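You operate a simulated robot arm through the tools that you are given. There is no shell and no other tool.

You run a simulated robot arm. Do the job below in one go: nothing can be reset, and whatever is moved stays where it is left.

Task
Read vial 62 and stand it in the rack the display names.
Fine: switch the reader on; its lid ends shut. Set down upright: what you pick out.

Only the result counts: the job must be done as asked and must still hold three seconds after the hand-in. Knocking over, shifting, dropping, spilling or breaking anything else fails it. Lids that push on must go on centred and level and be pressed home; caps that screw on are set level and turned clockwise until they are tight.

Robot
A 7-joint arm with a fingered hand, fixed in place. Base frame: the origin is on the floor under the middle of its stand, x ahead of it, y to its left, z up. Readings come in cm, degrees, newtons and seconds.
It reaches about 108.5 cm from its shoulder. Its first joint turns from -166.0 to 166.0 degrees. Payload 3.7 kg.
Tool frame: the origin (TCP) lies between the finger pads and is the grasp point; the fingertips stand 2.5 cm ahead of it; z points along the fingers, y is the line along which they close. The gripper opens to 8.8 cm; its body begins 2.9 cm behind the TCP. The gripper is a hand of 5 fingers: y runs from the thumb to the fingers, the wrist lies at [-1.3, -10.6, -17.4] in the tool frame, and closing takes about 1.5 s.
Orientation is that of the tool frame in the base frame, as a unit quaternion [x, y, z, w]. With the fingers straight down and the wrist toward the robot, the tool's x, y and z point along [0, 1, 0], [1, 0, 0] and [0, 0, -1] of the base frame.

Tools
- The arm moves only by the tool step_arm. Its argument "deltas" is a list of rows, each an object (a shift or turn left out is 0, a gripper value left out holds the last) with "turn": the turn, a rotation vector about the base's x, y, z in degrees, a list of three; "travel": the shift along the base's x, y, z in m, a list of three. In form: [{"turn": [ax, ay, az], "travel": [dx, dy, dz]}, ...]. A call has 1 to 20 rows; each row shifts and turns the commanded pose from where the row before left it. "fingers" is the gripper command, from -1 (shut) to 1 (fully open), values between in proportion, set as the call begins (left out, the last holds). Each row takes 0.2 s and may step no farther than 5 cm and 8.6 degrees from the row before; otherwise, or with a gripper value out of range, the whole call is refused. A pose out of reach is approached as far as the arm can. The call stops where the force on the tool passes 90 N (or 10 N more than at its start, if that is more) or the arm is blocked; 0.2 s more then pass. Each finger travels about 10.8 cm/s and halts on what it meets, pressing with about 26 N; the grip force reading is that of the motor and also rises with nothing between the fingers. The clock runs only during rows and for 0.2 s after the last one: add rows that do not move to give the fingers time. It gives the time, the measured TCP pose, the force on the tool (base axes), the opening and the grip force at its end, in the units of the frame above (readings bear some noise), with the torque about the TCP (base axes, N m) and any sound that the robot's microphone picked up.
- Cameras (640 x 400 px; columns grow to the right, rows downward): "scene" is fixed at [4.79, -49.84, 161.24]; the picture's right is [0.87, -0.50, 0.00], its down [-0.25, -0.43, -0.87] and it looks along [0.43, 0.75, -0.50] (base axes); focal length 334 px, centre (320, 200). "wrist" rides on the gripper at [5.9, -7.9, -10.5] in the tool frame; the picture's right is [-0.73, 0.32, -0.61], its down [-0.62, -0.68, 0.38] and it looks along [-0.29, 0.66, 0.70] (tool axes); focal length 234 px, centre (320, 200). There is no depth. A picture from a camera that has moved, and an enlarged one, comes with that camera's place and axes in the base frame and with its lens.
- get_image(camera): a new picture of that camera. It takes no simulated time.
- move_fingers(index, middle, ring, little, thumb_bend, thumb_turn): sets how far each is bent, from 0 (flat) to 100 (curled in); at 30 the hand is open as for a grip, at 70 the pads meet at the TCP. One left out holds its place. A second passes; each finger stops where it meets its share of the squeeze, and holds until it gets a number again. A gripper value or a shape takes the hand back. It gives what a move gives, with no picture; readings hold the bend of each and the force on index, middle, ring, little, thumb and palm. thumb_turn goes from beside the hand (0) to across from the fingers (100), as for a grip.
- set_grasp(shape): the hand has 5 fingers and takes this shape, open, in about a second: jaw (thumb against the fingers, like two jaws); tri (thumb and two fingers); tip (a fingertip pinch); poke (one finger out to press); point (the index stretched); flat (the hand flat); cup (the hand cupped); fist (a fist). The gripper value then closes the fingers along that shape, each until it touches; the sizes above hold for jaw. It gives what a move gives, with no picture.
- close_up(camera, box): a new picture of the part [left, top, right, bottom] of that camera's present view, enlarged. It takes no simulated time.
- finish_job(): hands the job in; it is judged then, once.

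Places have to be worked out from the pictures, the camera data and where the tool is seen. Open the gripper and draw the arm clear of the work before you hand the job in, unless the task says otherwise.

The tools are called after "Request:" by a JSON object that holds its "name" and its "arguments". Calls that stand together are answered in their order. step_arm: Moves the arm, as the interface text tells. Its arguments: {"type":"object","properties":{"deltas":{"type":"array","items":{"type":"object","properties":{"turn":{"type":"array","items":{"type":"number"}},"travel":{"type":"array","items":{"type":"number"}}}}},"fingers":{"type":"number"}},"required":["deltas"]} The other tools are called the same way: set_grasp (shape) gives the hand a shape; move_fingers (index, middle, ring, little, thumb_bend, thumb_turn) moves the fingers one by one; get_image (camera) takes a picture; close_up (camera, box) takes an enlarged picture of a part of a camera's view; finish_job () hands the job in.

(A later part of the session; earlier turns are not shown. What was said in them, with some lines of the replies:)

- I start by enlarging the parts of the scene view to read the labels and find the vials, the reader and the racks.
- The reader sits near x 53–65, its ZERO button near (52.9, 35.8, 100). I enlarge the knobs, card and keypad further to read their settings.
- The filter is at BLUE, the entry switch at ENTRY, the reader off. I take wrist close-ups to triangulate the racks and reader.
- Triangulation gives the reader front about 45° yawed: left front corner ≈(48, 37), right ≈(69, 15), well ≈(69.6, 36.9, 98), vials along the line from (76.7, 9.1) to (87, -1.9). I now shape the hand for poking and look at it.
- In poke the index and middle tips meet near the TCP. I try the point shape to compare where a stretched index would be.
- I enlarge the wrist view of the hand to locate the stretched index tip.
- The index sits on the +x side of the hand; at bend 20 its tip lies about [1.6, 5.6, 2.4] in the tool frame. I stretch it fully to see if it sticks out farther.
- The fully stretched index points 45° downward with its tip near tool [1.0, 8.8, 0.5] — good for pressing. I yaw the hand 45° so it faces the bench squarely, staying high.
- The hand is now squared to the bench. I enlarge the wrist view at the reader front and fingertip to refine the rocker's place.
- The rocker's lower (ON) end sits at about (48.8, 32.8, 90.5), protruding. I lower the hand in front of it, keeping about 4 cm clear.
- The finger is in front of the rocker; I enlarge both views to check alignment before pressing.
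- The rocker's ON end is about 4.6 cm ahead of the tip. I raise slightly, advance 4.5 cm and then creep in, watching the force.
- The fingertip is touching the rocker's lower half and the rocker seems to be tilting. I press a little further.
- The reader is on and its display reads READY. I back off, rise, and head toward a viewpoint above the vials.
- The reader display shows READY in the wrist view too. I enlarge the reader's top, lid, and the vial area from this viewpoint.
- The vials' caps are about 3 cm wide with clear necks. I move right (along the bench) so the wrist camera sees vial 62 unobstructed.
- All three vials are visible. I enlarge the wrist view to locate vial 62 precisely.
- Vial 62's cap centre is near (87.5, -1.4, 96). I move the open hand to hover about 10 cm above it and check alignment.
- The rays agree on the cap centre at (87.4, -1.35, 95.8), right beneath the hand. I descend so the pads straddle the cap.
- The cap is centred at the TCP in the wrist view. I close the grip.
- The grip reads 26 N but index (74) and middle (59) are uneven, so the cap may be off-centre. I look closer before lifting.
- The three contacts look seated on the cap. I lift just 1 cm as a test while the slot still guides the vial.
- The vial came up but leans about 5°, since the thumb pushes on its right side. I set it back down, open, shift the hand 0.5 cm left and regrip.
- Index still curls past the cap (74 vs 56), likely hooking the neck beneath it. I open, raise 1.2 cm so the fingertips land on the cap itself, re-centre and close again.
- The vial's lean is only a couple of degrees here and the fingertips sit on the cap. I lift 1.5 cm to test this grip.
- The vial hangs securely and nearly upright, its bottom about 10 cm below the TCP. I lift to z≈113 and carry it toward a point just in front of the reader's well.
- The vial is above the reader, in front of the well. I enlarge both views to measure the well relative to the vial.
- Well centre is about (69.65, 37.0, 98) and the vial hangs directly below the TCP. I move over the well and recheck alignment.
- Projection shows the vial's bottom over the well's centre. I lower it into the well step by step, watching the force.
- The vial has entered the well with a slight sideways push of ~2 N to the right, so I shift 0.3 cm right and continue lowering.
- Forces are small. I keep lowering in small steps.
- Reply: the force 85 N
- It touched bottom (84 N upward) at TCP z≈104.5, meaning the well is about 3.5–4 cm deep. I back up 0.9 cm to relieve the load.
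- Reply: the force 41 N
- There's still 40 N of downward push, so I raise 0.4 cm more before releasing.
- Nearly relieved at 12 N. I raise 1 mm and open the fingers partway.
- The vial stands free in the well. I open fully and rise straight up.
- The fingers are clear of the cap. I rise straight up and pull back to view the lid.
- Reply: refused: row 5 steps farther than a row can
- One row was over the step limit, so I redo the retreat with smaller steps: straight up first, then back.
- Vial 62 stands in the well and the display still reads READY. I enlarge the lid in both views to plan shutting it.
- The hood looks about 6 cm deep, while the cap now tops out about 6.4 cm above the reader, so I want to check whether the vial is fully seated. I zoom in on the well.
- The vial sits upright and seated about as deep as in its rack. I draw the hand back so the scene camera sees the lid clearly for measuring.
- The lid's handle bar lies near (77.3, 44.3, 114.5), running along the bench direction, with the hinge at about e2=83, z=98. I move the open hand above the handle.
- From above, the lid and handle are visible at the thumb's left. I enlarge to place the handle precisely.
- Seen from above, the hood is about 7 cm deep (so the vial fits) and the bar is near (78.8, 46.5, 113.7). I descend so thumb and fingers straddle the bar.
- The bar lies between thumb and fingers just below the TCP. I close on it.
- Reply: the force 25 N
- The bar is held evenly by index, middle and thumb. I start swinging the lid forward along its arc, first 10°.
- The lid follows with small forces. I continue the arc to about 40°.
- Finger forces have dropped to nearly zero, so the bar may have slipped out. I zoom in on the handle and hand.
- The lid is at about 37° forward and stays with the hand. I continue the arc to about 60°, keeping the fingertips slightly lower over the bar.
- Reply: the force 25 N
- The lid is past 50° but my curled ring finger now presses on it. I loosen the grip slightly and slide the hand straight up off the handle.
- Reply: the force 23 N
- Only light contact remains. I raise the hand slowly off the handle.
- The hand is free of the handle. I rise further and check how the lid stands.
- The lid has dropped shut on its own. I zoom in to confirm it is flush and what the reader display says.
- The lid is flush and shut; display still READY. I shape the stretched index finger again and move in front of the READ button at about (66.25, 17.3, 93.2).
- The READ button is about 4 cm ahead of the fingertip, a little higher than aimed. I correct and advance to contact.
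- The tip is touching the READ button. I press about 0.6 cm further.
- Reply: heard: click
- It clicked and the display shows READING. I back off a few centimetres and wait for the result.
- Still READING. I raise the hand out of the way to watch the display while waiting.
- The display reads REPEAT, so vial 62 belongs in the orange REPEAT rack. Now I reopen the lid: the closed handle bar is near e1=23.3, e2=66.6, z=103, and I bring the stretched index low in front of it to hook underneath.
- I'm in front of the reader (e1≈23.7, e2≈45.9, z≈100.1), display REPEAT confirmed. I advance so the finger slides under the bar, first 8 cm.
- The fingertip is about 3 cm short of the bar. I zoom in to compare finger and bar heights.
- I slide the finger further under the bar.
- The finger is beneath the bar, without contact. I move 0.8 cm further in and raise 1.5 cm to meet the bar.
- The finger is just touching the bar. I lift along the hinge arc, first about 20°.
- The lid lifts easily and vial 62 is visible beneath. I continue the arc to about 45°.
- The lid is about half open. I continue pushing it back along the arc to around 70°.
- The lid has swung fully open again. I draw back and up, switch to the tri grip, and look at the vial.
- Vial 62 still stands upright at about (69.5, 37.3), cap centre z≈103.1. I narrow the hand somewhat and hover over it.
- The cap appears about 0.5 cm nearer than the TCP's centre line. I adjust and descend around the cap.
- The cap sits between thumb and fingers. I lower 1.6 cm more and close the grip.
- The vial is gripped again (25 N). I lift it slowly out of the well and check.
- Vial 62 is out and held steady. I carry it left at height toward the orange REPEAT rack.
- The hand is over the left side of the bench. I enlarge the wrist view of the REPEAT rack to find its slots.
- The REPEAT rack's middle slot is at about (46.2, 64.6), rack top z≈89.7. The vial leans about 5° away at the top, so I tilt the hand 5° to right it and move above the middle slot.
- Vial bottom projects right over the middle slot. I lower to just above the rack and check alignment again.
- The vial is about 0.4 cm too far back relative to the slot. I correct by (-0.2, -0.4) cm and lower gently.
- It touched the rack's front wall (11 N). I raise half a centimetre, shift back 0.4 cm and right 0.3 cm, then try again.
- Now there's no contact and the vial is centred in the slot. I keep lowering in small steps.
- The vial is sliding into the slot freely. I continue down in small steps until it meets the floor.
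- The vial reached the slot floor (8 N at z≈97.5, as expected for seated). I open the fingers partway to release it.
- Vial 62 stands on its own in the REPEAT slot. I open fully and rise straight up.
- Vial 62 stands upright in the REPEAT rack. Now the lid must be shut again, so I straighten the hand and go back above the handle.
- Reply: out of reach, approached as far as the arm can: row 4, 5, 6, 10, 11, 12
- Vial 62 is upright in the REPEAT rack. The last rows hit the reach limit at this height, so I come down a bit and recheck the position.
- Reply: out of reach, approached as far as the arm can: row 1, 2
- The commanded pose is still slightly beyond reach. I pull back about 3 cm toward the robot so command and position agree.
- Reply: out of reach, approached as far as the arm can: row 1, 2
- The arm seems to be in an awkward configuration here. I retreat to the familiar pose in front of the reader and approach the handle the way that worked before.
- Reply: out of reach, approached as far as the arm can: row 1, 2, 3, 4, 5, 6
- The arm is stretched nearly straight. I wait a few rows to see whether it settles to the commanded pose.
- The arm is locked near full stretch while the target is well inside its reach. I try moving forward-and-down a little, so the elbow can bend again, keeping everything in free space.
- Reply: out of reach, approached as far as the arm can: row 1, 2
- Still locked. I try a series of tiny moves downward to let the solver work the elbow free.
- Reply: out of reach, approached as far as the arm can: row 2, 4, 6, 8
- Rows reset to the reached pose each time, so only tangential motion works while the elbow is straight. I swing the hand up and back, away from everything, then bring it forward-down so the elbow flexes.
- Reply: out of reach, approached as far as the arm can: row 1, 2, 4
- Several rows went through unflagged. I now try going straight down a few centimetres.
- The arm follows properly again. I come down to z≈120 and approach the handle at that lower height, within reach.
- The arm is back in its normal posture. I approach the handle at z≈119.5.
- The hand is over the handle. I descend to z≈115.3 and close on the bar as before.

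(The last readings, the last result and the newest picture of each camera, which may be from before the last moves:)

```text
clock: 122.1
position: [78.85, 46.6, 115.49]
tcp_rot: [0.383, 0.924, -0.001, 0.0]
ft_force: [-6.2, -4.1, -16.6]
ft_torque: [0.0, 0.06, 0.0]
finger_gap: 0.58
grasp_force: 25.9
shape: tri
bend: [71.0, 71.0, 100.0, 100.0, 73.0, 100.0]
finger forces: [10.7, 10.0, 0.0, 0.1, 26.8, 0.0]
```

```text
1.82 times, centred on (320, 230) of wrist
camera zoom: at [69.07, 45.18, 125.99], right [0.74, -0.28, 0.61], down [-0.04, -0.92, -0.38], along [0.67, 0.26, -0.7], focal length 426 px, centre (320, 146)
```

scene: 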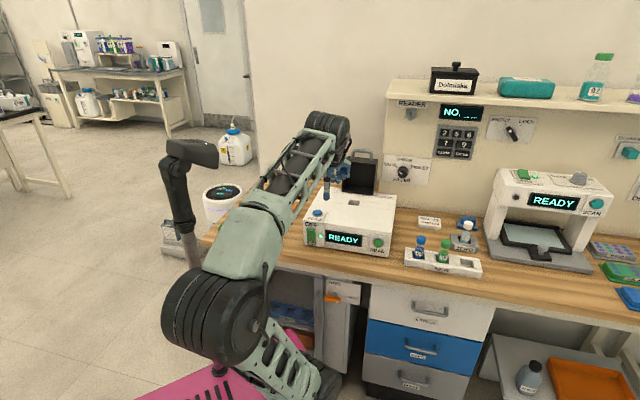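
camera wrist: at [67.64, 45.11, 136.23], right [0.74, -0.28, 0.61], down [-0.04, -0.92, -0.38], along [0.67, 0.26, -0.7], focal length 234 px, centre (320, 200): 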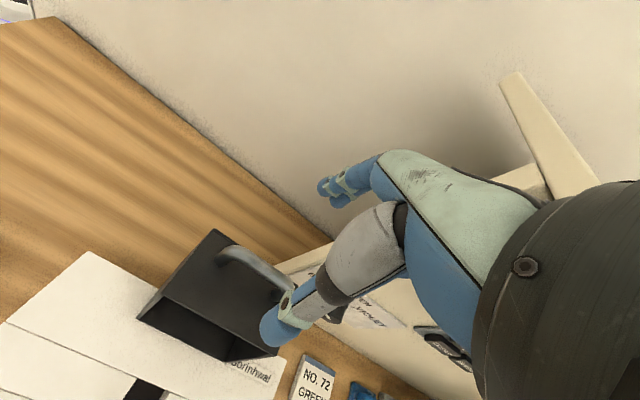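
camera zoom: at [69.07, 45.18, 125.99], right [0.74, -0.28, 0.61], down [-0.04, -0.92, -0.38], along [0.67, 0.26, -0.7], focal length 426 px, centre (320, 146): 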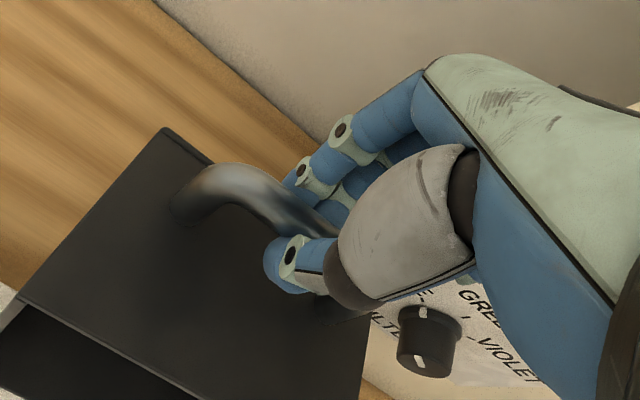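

The bar is held again, evenly. I swing the lid forward along the same arc.

Request:
{"name": "step_arm", "arguments": {"deltas": [{"travel": [-0.0099, -0.0099, 0.0043]}, {"travel": [-0.0101, -0.0101, 0.003]}, {"travel": [-0.01025, -0.01025, 0.0018]}, {"travel": [-0.0103, -0.0103, 0.0005]}, {"travel": [-0.0103, -0.0103, -0.0007]}, {"travel": [-0.01025, -0.01025, -0.0021]}, {"travel": [-0.0101, -0.0101, -0.0033]}, {"travel": [-0.0098, -0.0098, -0.0046]}, {}]}}

Request:
{"name": "close_up", "arguments": {"camera": "wrist", "box": [180, 130, 400, 340]}}

```text
clock: 124.1
position: [70.82, 38.54, 115.57]
tcp_rot: [0.383, 0.924, 0.001, 0.001]
ft_force: [0.7, -0.8, 0.4]
ft_torque: [0.03, 0.08, -0.04]
finger_gap: 0.6
grasp_force: 26.2
shape: tri
bend: [71.0, 72.0, 100.0, 100.0, 79.0, 100.0]
finger forces: [7.6, 0.1, 0.0, 0.0, 17.3, 0.0]
```

```text
1.90 times, centred on (290, 235) of wrist
camera zoom: at [61.07, 37.12, 126.03], right [0.74, -0.29, 0.61], down [-0.04, -0.92, -0.38], along [0.67, 0.26, -0.7], focal length 446 px, centre (377, 133)
```

zoom: 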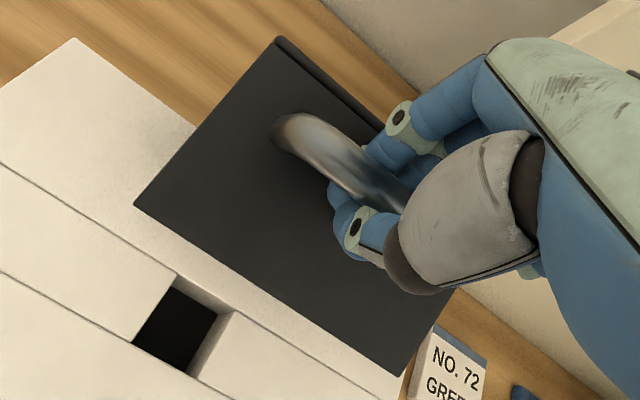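

The lid follows to about 37° like last time. I continue to about 55–60°, then loosen and lift off.

Request:
{"name": "step_arm", "arguments": {"deltas": [{"travel": [-0.0099, -0.0099, -0.011]}, {"travel": [-0.0092, -0.0092, -0.008]}, {"travel": [-0.0085, -0.0085, -0.008]}, {"travel": [-0.007, -0.007, -0.007]}, {}]}}

Request:
{"name": "step_arm", "arguments": {"deltas": [{"travel": [0, 0, 0.002]}, {}, {}], "fingers": -0.6}}

Request:
{"name": "close_up", "arguments": {"camera": "wrist", "box": [180, 130, 400, 340]}}

```text
clock: 125.3
position: [67.26, 35.16, 112.2]
tcp_rot: [0.383, 0.924, 0.0, 0.0]
ft_force: [-6.2, -13.9, 21.1]
ft_torque: [-0.29, -0.38, 0.03]
finger_gap: 0.6
grasp_force: 26.2
shape: tri
bend: [71.0, 73.0, 100.0, 100.0, 80.0, 100.0]
finger forces: [0.0, 0.0, 22.0, 0.0, 14.3, 0.0]
```

```text
clock: 126.1
position: [67.32, 35.09, 112.49]
tcp_rot: [0.382, 0.924, 0.0, 0.0]
ft_force: [-6.0, -5.5, 10.9]
ft_torque: [-0.15, -0.1, -0.04]
finger_gap: 1.52
grasp_force: 0.0
shape: tri
bend: [74.0, 73.0, 100.0, 99.0, 74.0, 100.0]
finger forces: [1.8, 7.4, 8.6, 0.1, 0.1, 0.0]
```

```text
1.90 times, centred on (290, 235) of wrist
camera zoom: at [57.41, 33.72, 122.94], right [0.74, -0.28, 0.61], down [-0.04, -0.92, -0.38], along [0.67, 0.26, -0.7], focal length 446 px, centre (377, 133)
```

zoom: 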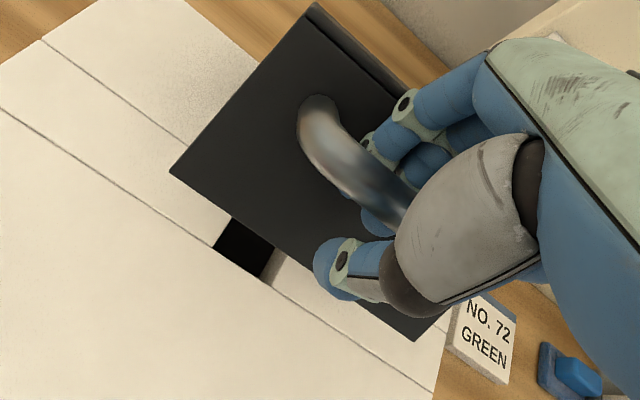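

Same state as before; I slide the hand straight up off the handle and move away, letting the lid close.

Request:
{"name": "step_arm", "arguments": {"deltas": [{"travel": [0, 0, 0.005]}, {"travel": [0, 0, 0.01]}, {"travel": [0, 0, 0.01]}, {"travel": [0, 0, 0.02]}, {"travel": [-0.01, -0.01, 0.02]}, {"travel": [-0.025, -0.025, 0.01]}, {"travel": [-0.03, -0.03, 0]}, {"travel": [-0.03, -0.03, 0]}, {"travel": [-0.03, -0.02, 0]}, {}, {}]}}

Request:
{"name": "get_image", "arguments": {"camera": "scene"}}

Request:
{"name": "close_up", "arguments": {"camera": "scene", "box": [310, 130, 410, 230]}}

```text
clock: 128.5
position: [55.01, 23.58, 119.82]
tcp_rot: [0.382, 0.924, 0.0, 0.0]
ft_force: [0.0, -0.1, -0.8]
ft_torque: [0.0, 0.02, -0.02]
finger_gap: 1.76
grasp_force: 0.2
shape: tri
bend: [73.0, 59.0, 99.0, 99.0, 74.0, 100.0]
finger forces: [0.0, 0.0, 0.0, 0.0, 0.0, 0.0]
```

```text
taken
```

scene: 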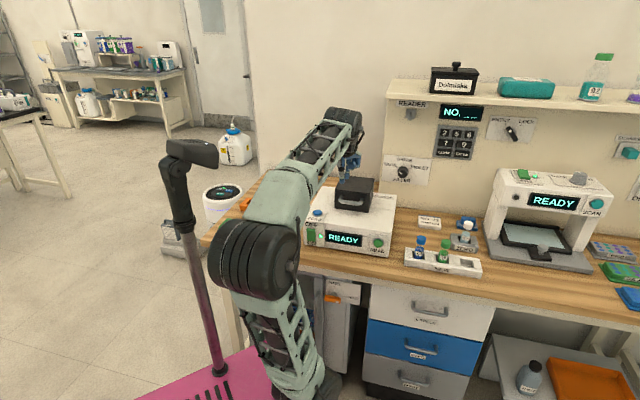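

```text
4.00 times, centred on (360, 180) of scene
camera zoom: at [4.79, -49.84, 161.24], right [0.87, -0.5, 0.0], down [-0.25, -0.43, -0.87], along [0.43, 0.75, -0.5], focal length 1336 px, centre (160, 280)
```

zoom: 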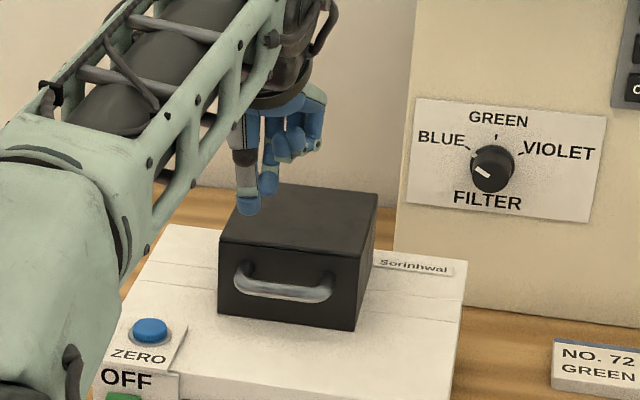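

The lid is shut again. I move the arm clear, open the gripper, and inspect the final state.

Request:
{"name": "step_arm", "arguments": {"deltas": [{"travel": [-0.03, -0.02, 0.01]}, {"travel": [-0.03, -0.02, 0.01]}, {"travel": [-0.03, -0.01, 0]}, {"travel": [-0.02, -0.01, 0]}, {}, {}], "fingers": 1}}

Request:
{"name": "get_image", "arguments": {"camera": "scene"}}

Request:
{"name": "get_image", "arguments": {"camera": "wrist"}}

Request:
{"name": "close_up", "arguments": {"camera": "scene", "box": [300, 160, 420, 260]}}

Request:
{"name": "close_up", "arguments": {"camera": "scene", "box": [395, 200, 495, 285]}}

```text
clock: 129.9
position: [43.82, 17.5, 121.51]
tcp_rot: [0.383, 0.924, -0.001, 0.0]
ft_force: [0.4, -1.1, -0.3]
ft_torque: [-0.01, 0.03, -0.02]
finger_gap: 8.78
grasp_force: 0.0
shape: tri
bend: [30.0, 30.0, 99.0, 99.0, 30.0, 98.0]
finger forces: [0.1, 0.0, 0.0, 0.0, 0.0, 0.0]
```

```text
taken
```

scene: 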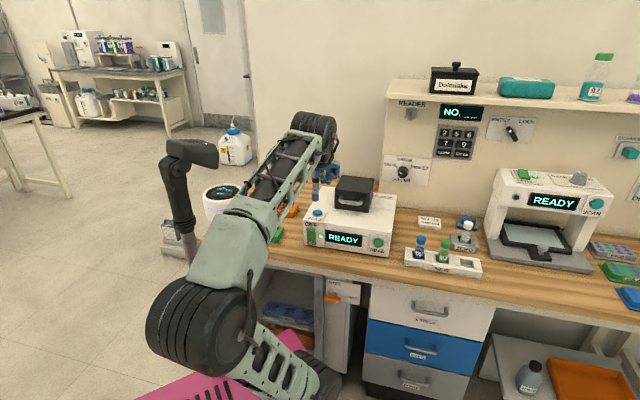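

```text
taken
camera wrist: at [34.07, 16.04, 132.13], right [0.74, -0.28, 0.61], down [-0.04, -0.92, -0.38], along [0.67, 0.26, -0.7], focal length 234 px, centre (320, 200)
```

wrist: 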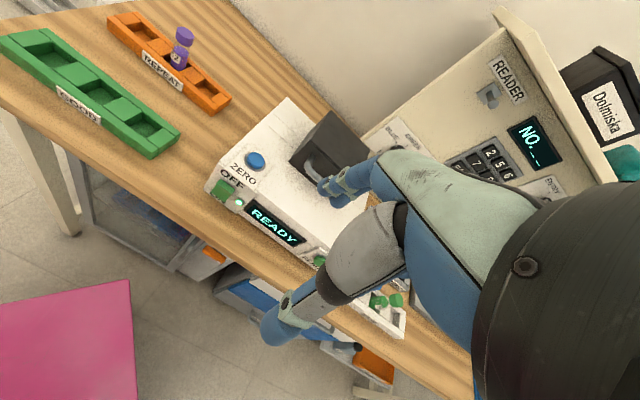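

```text
4.00 times, centred on (360, 210) of scene
camera zoom: at [4.79, -49.84, 161.24], right [0.87, -0.5, 0.0], down [-0.25, -0.43, -0.87], along [0.43, 0.75, -0.5], focal length 1336 px, centre (160, 160)
```

zoom: 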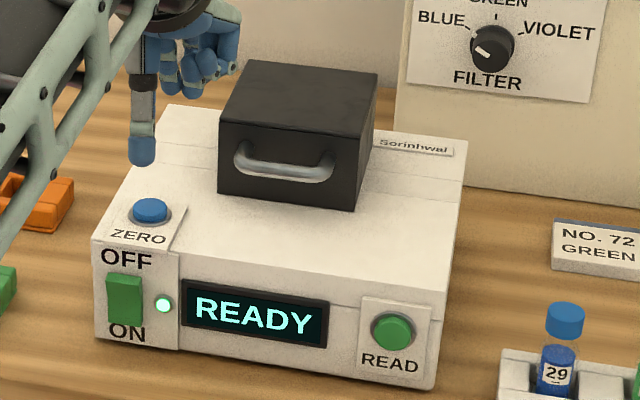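

```text
4.71 times, centred on (445, 242) of scene
camera zoom: at [4.79, -49.84, 161.24], right [0.87, -0.5, 0.0], down [-0.25, -0.43, -0.87], along [0.43, 0.75, -0.5], focal length 1572 px, centre (-268, 0)
```

zoom: 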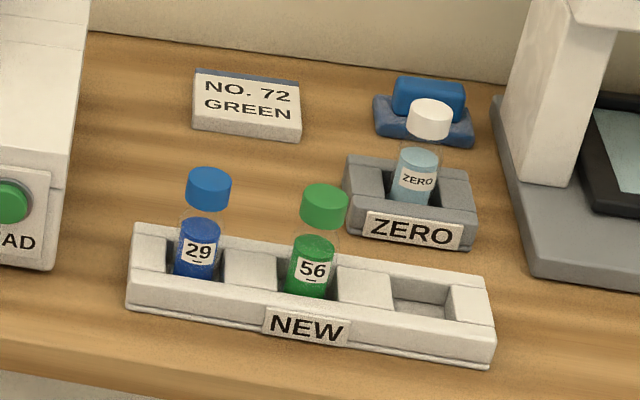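

Everything else stands untouched, the lid is shut flush and the reader is on. One last look at the vial in the REPEAT rack.

Request:
{"name": "close_up", "arguments": {"camera": "wrist", "box": [90, 0, 240, 130]}}

```text
3.08 times, centred on (165, 65) of wrist
camera zoom: at [34.07, 16.04, 132.13], right [0.74, -0.28, 0.61], down [-0.04, -0.92, -0.38], along [0.67, 0.26, -0.7], focal length 720 px, centre (797, 615)
```

zoom: 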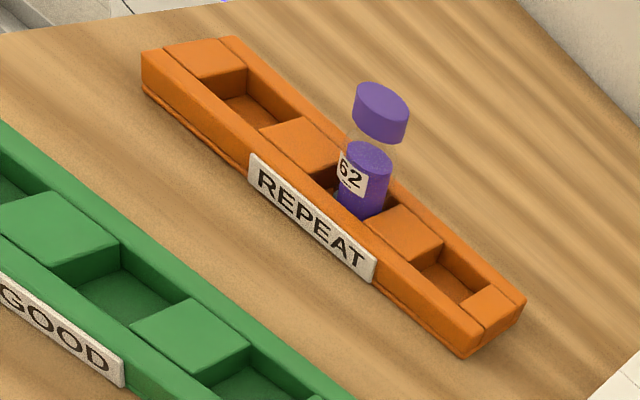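

Vial 62 stands upright in the middle slot of the REPEAT rack the display named. The reader is on with its lid shut, and the arm is clear with the gripper open, so I hand the job in.

Request:
{"name": "finish_job", "arguments": {}}

```text
The job is handed in.
```

I read vial 62. The display showed REPEAT, so the vial now stands upright in the middle slot of the orange REPEAT rack. The job is handed in.

- **Reader:** it is switched on and its lid is shut flush. The display has gone back to READY since the vial came out.
- **Reading conditions:** I read the vial with the filter at BLUE, as I found it. I did not zero the reader, enter a number, or act on the "NO. 72 GREEN" card, because the task didn't ask for it and the display already read READY. If the reading depends on the filter or a zero, REPEAT could reflect that.
- **During the job:**
  - The vial was pushed into the reader's well with about 84 N before I backed off. It stood upright afterwards with no visible damage.
  - It also brushed the front wall of the REPEAT rack at about 11 N before going into the slot.
  - The arm once locked at full stretch above the bench and I had to work it free. The recorded forces showed no contact during that.
- **Everything else:** in the last pictures, vials 29, 56 and ZERO, the card and the racks look where they started. The arm is clear with the gripper open.
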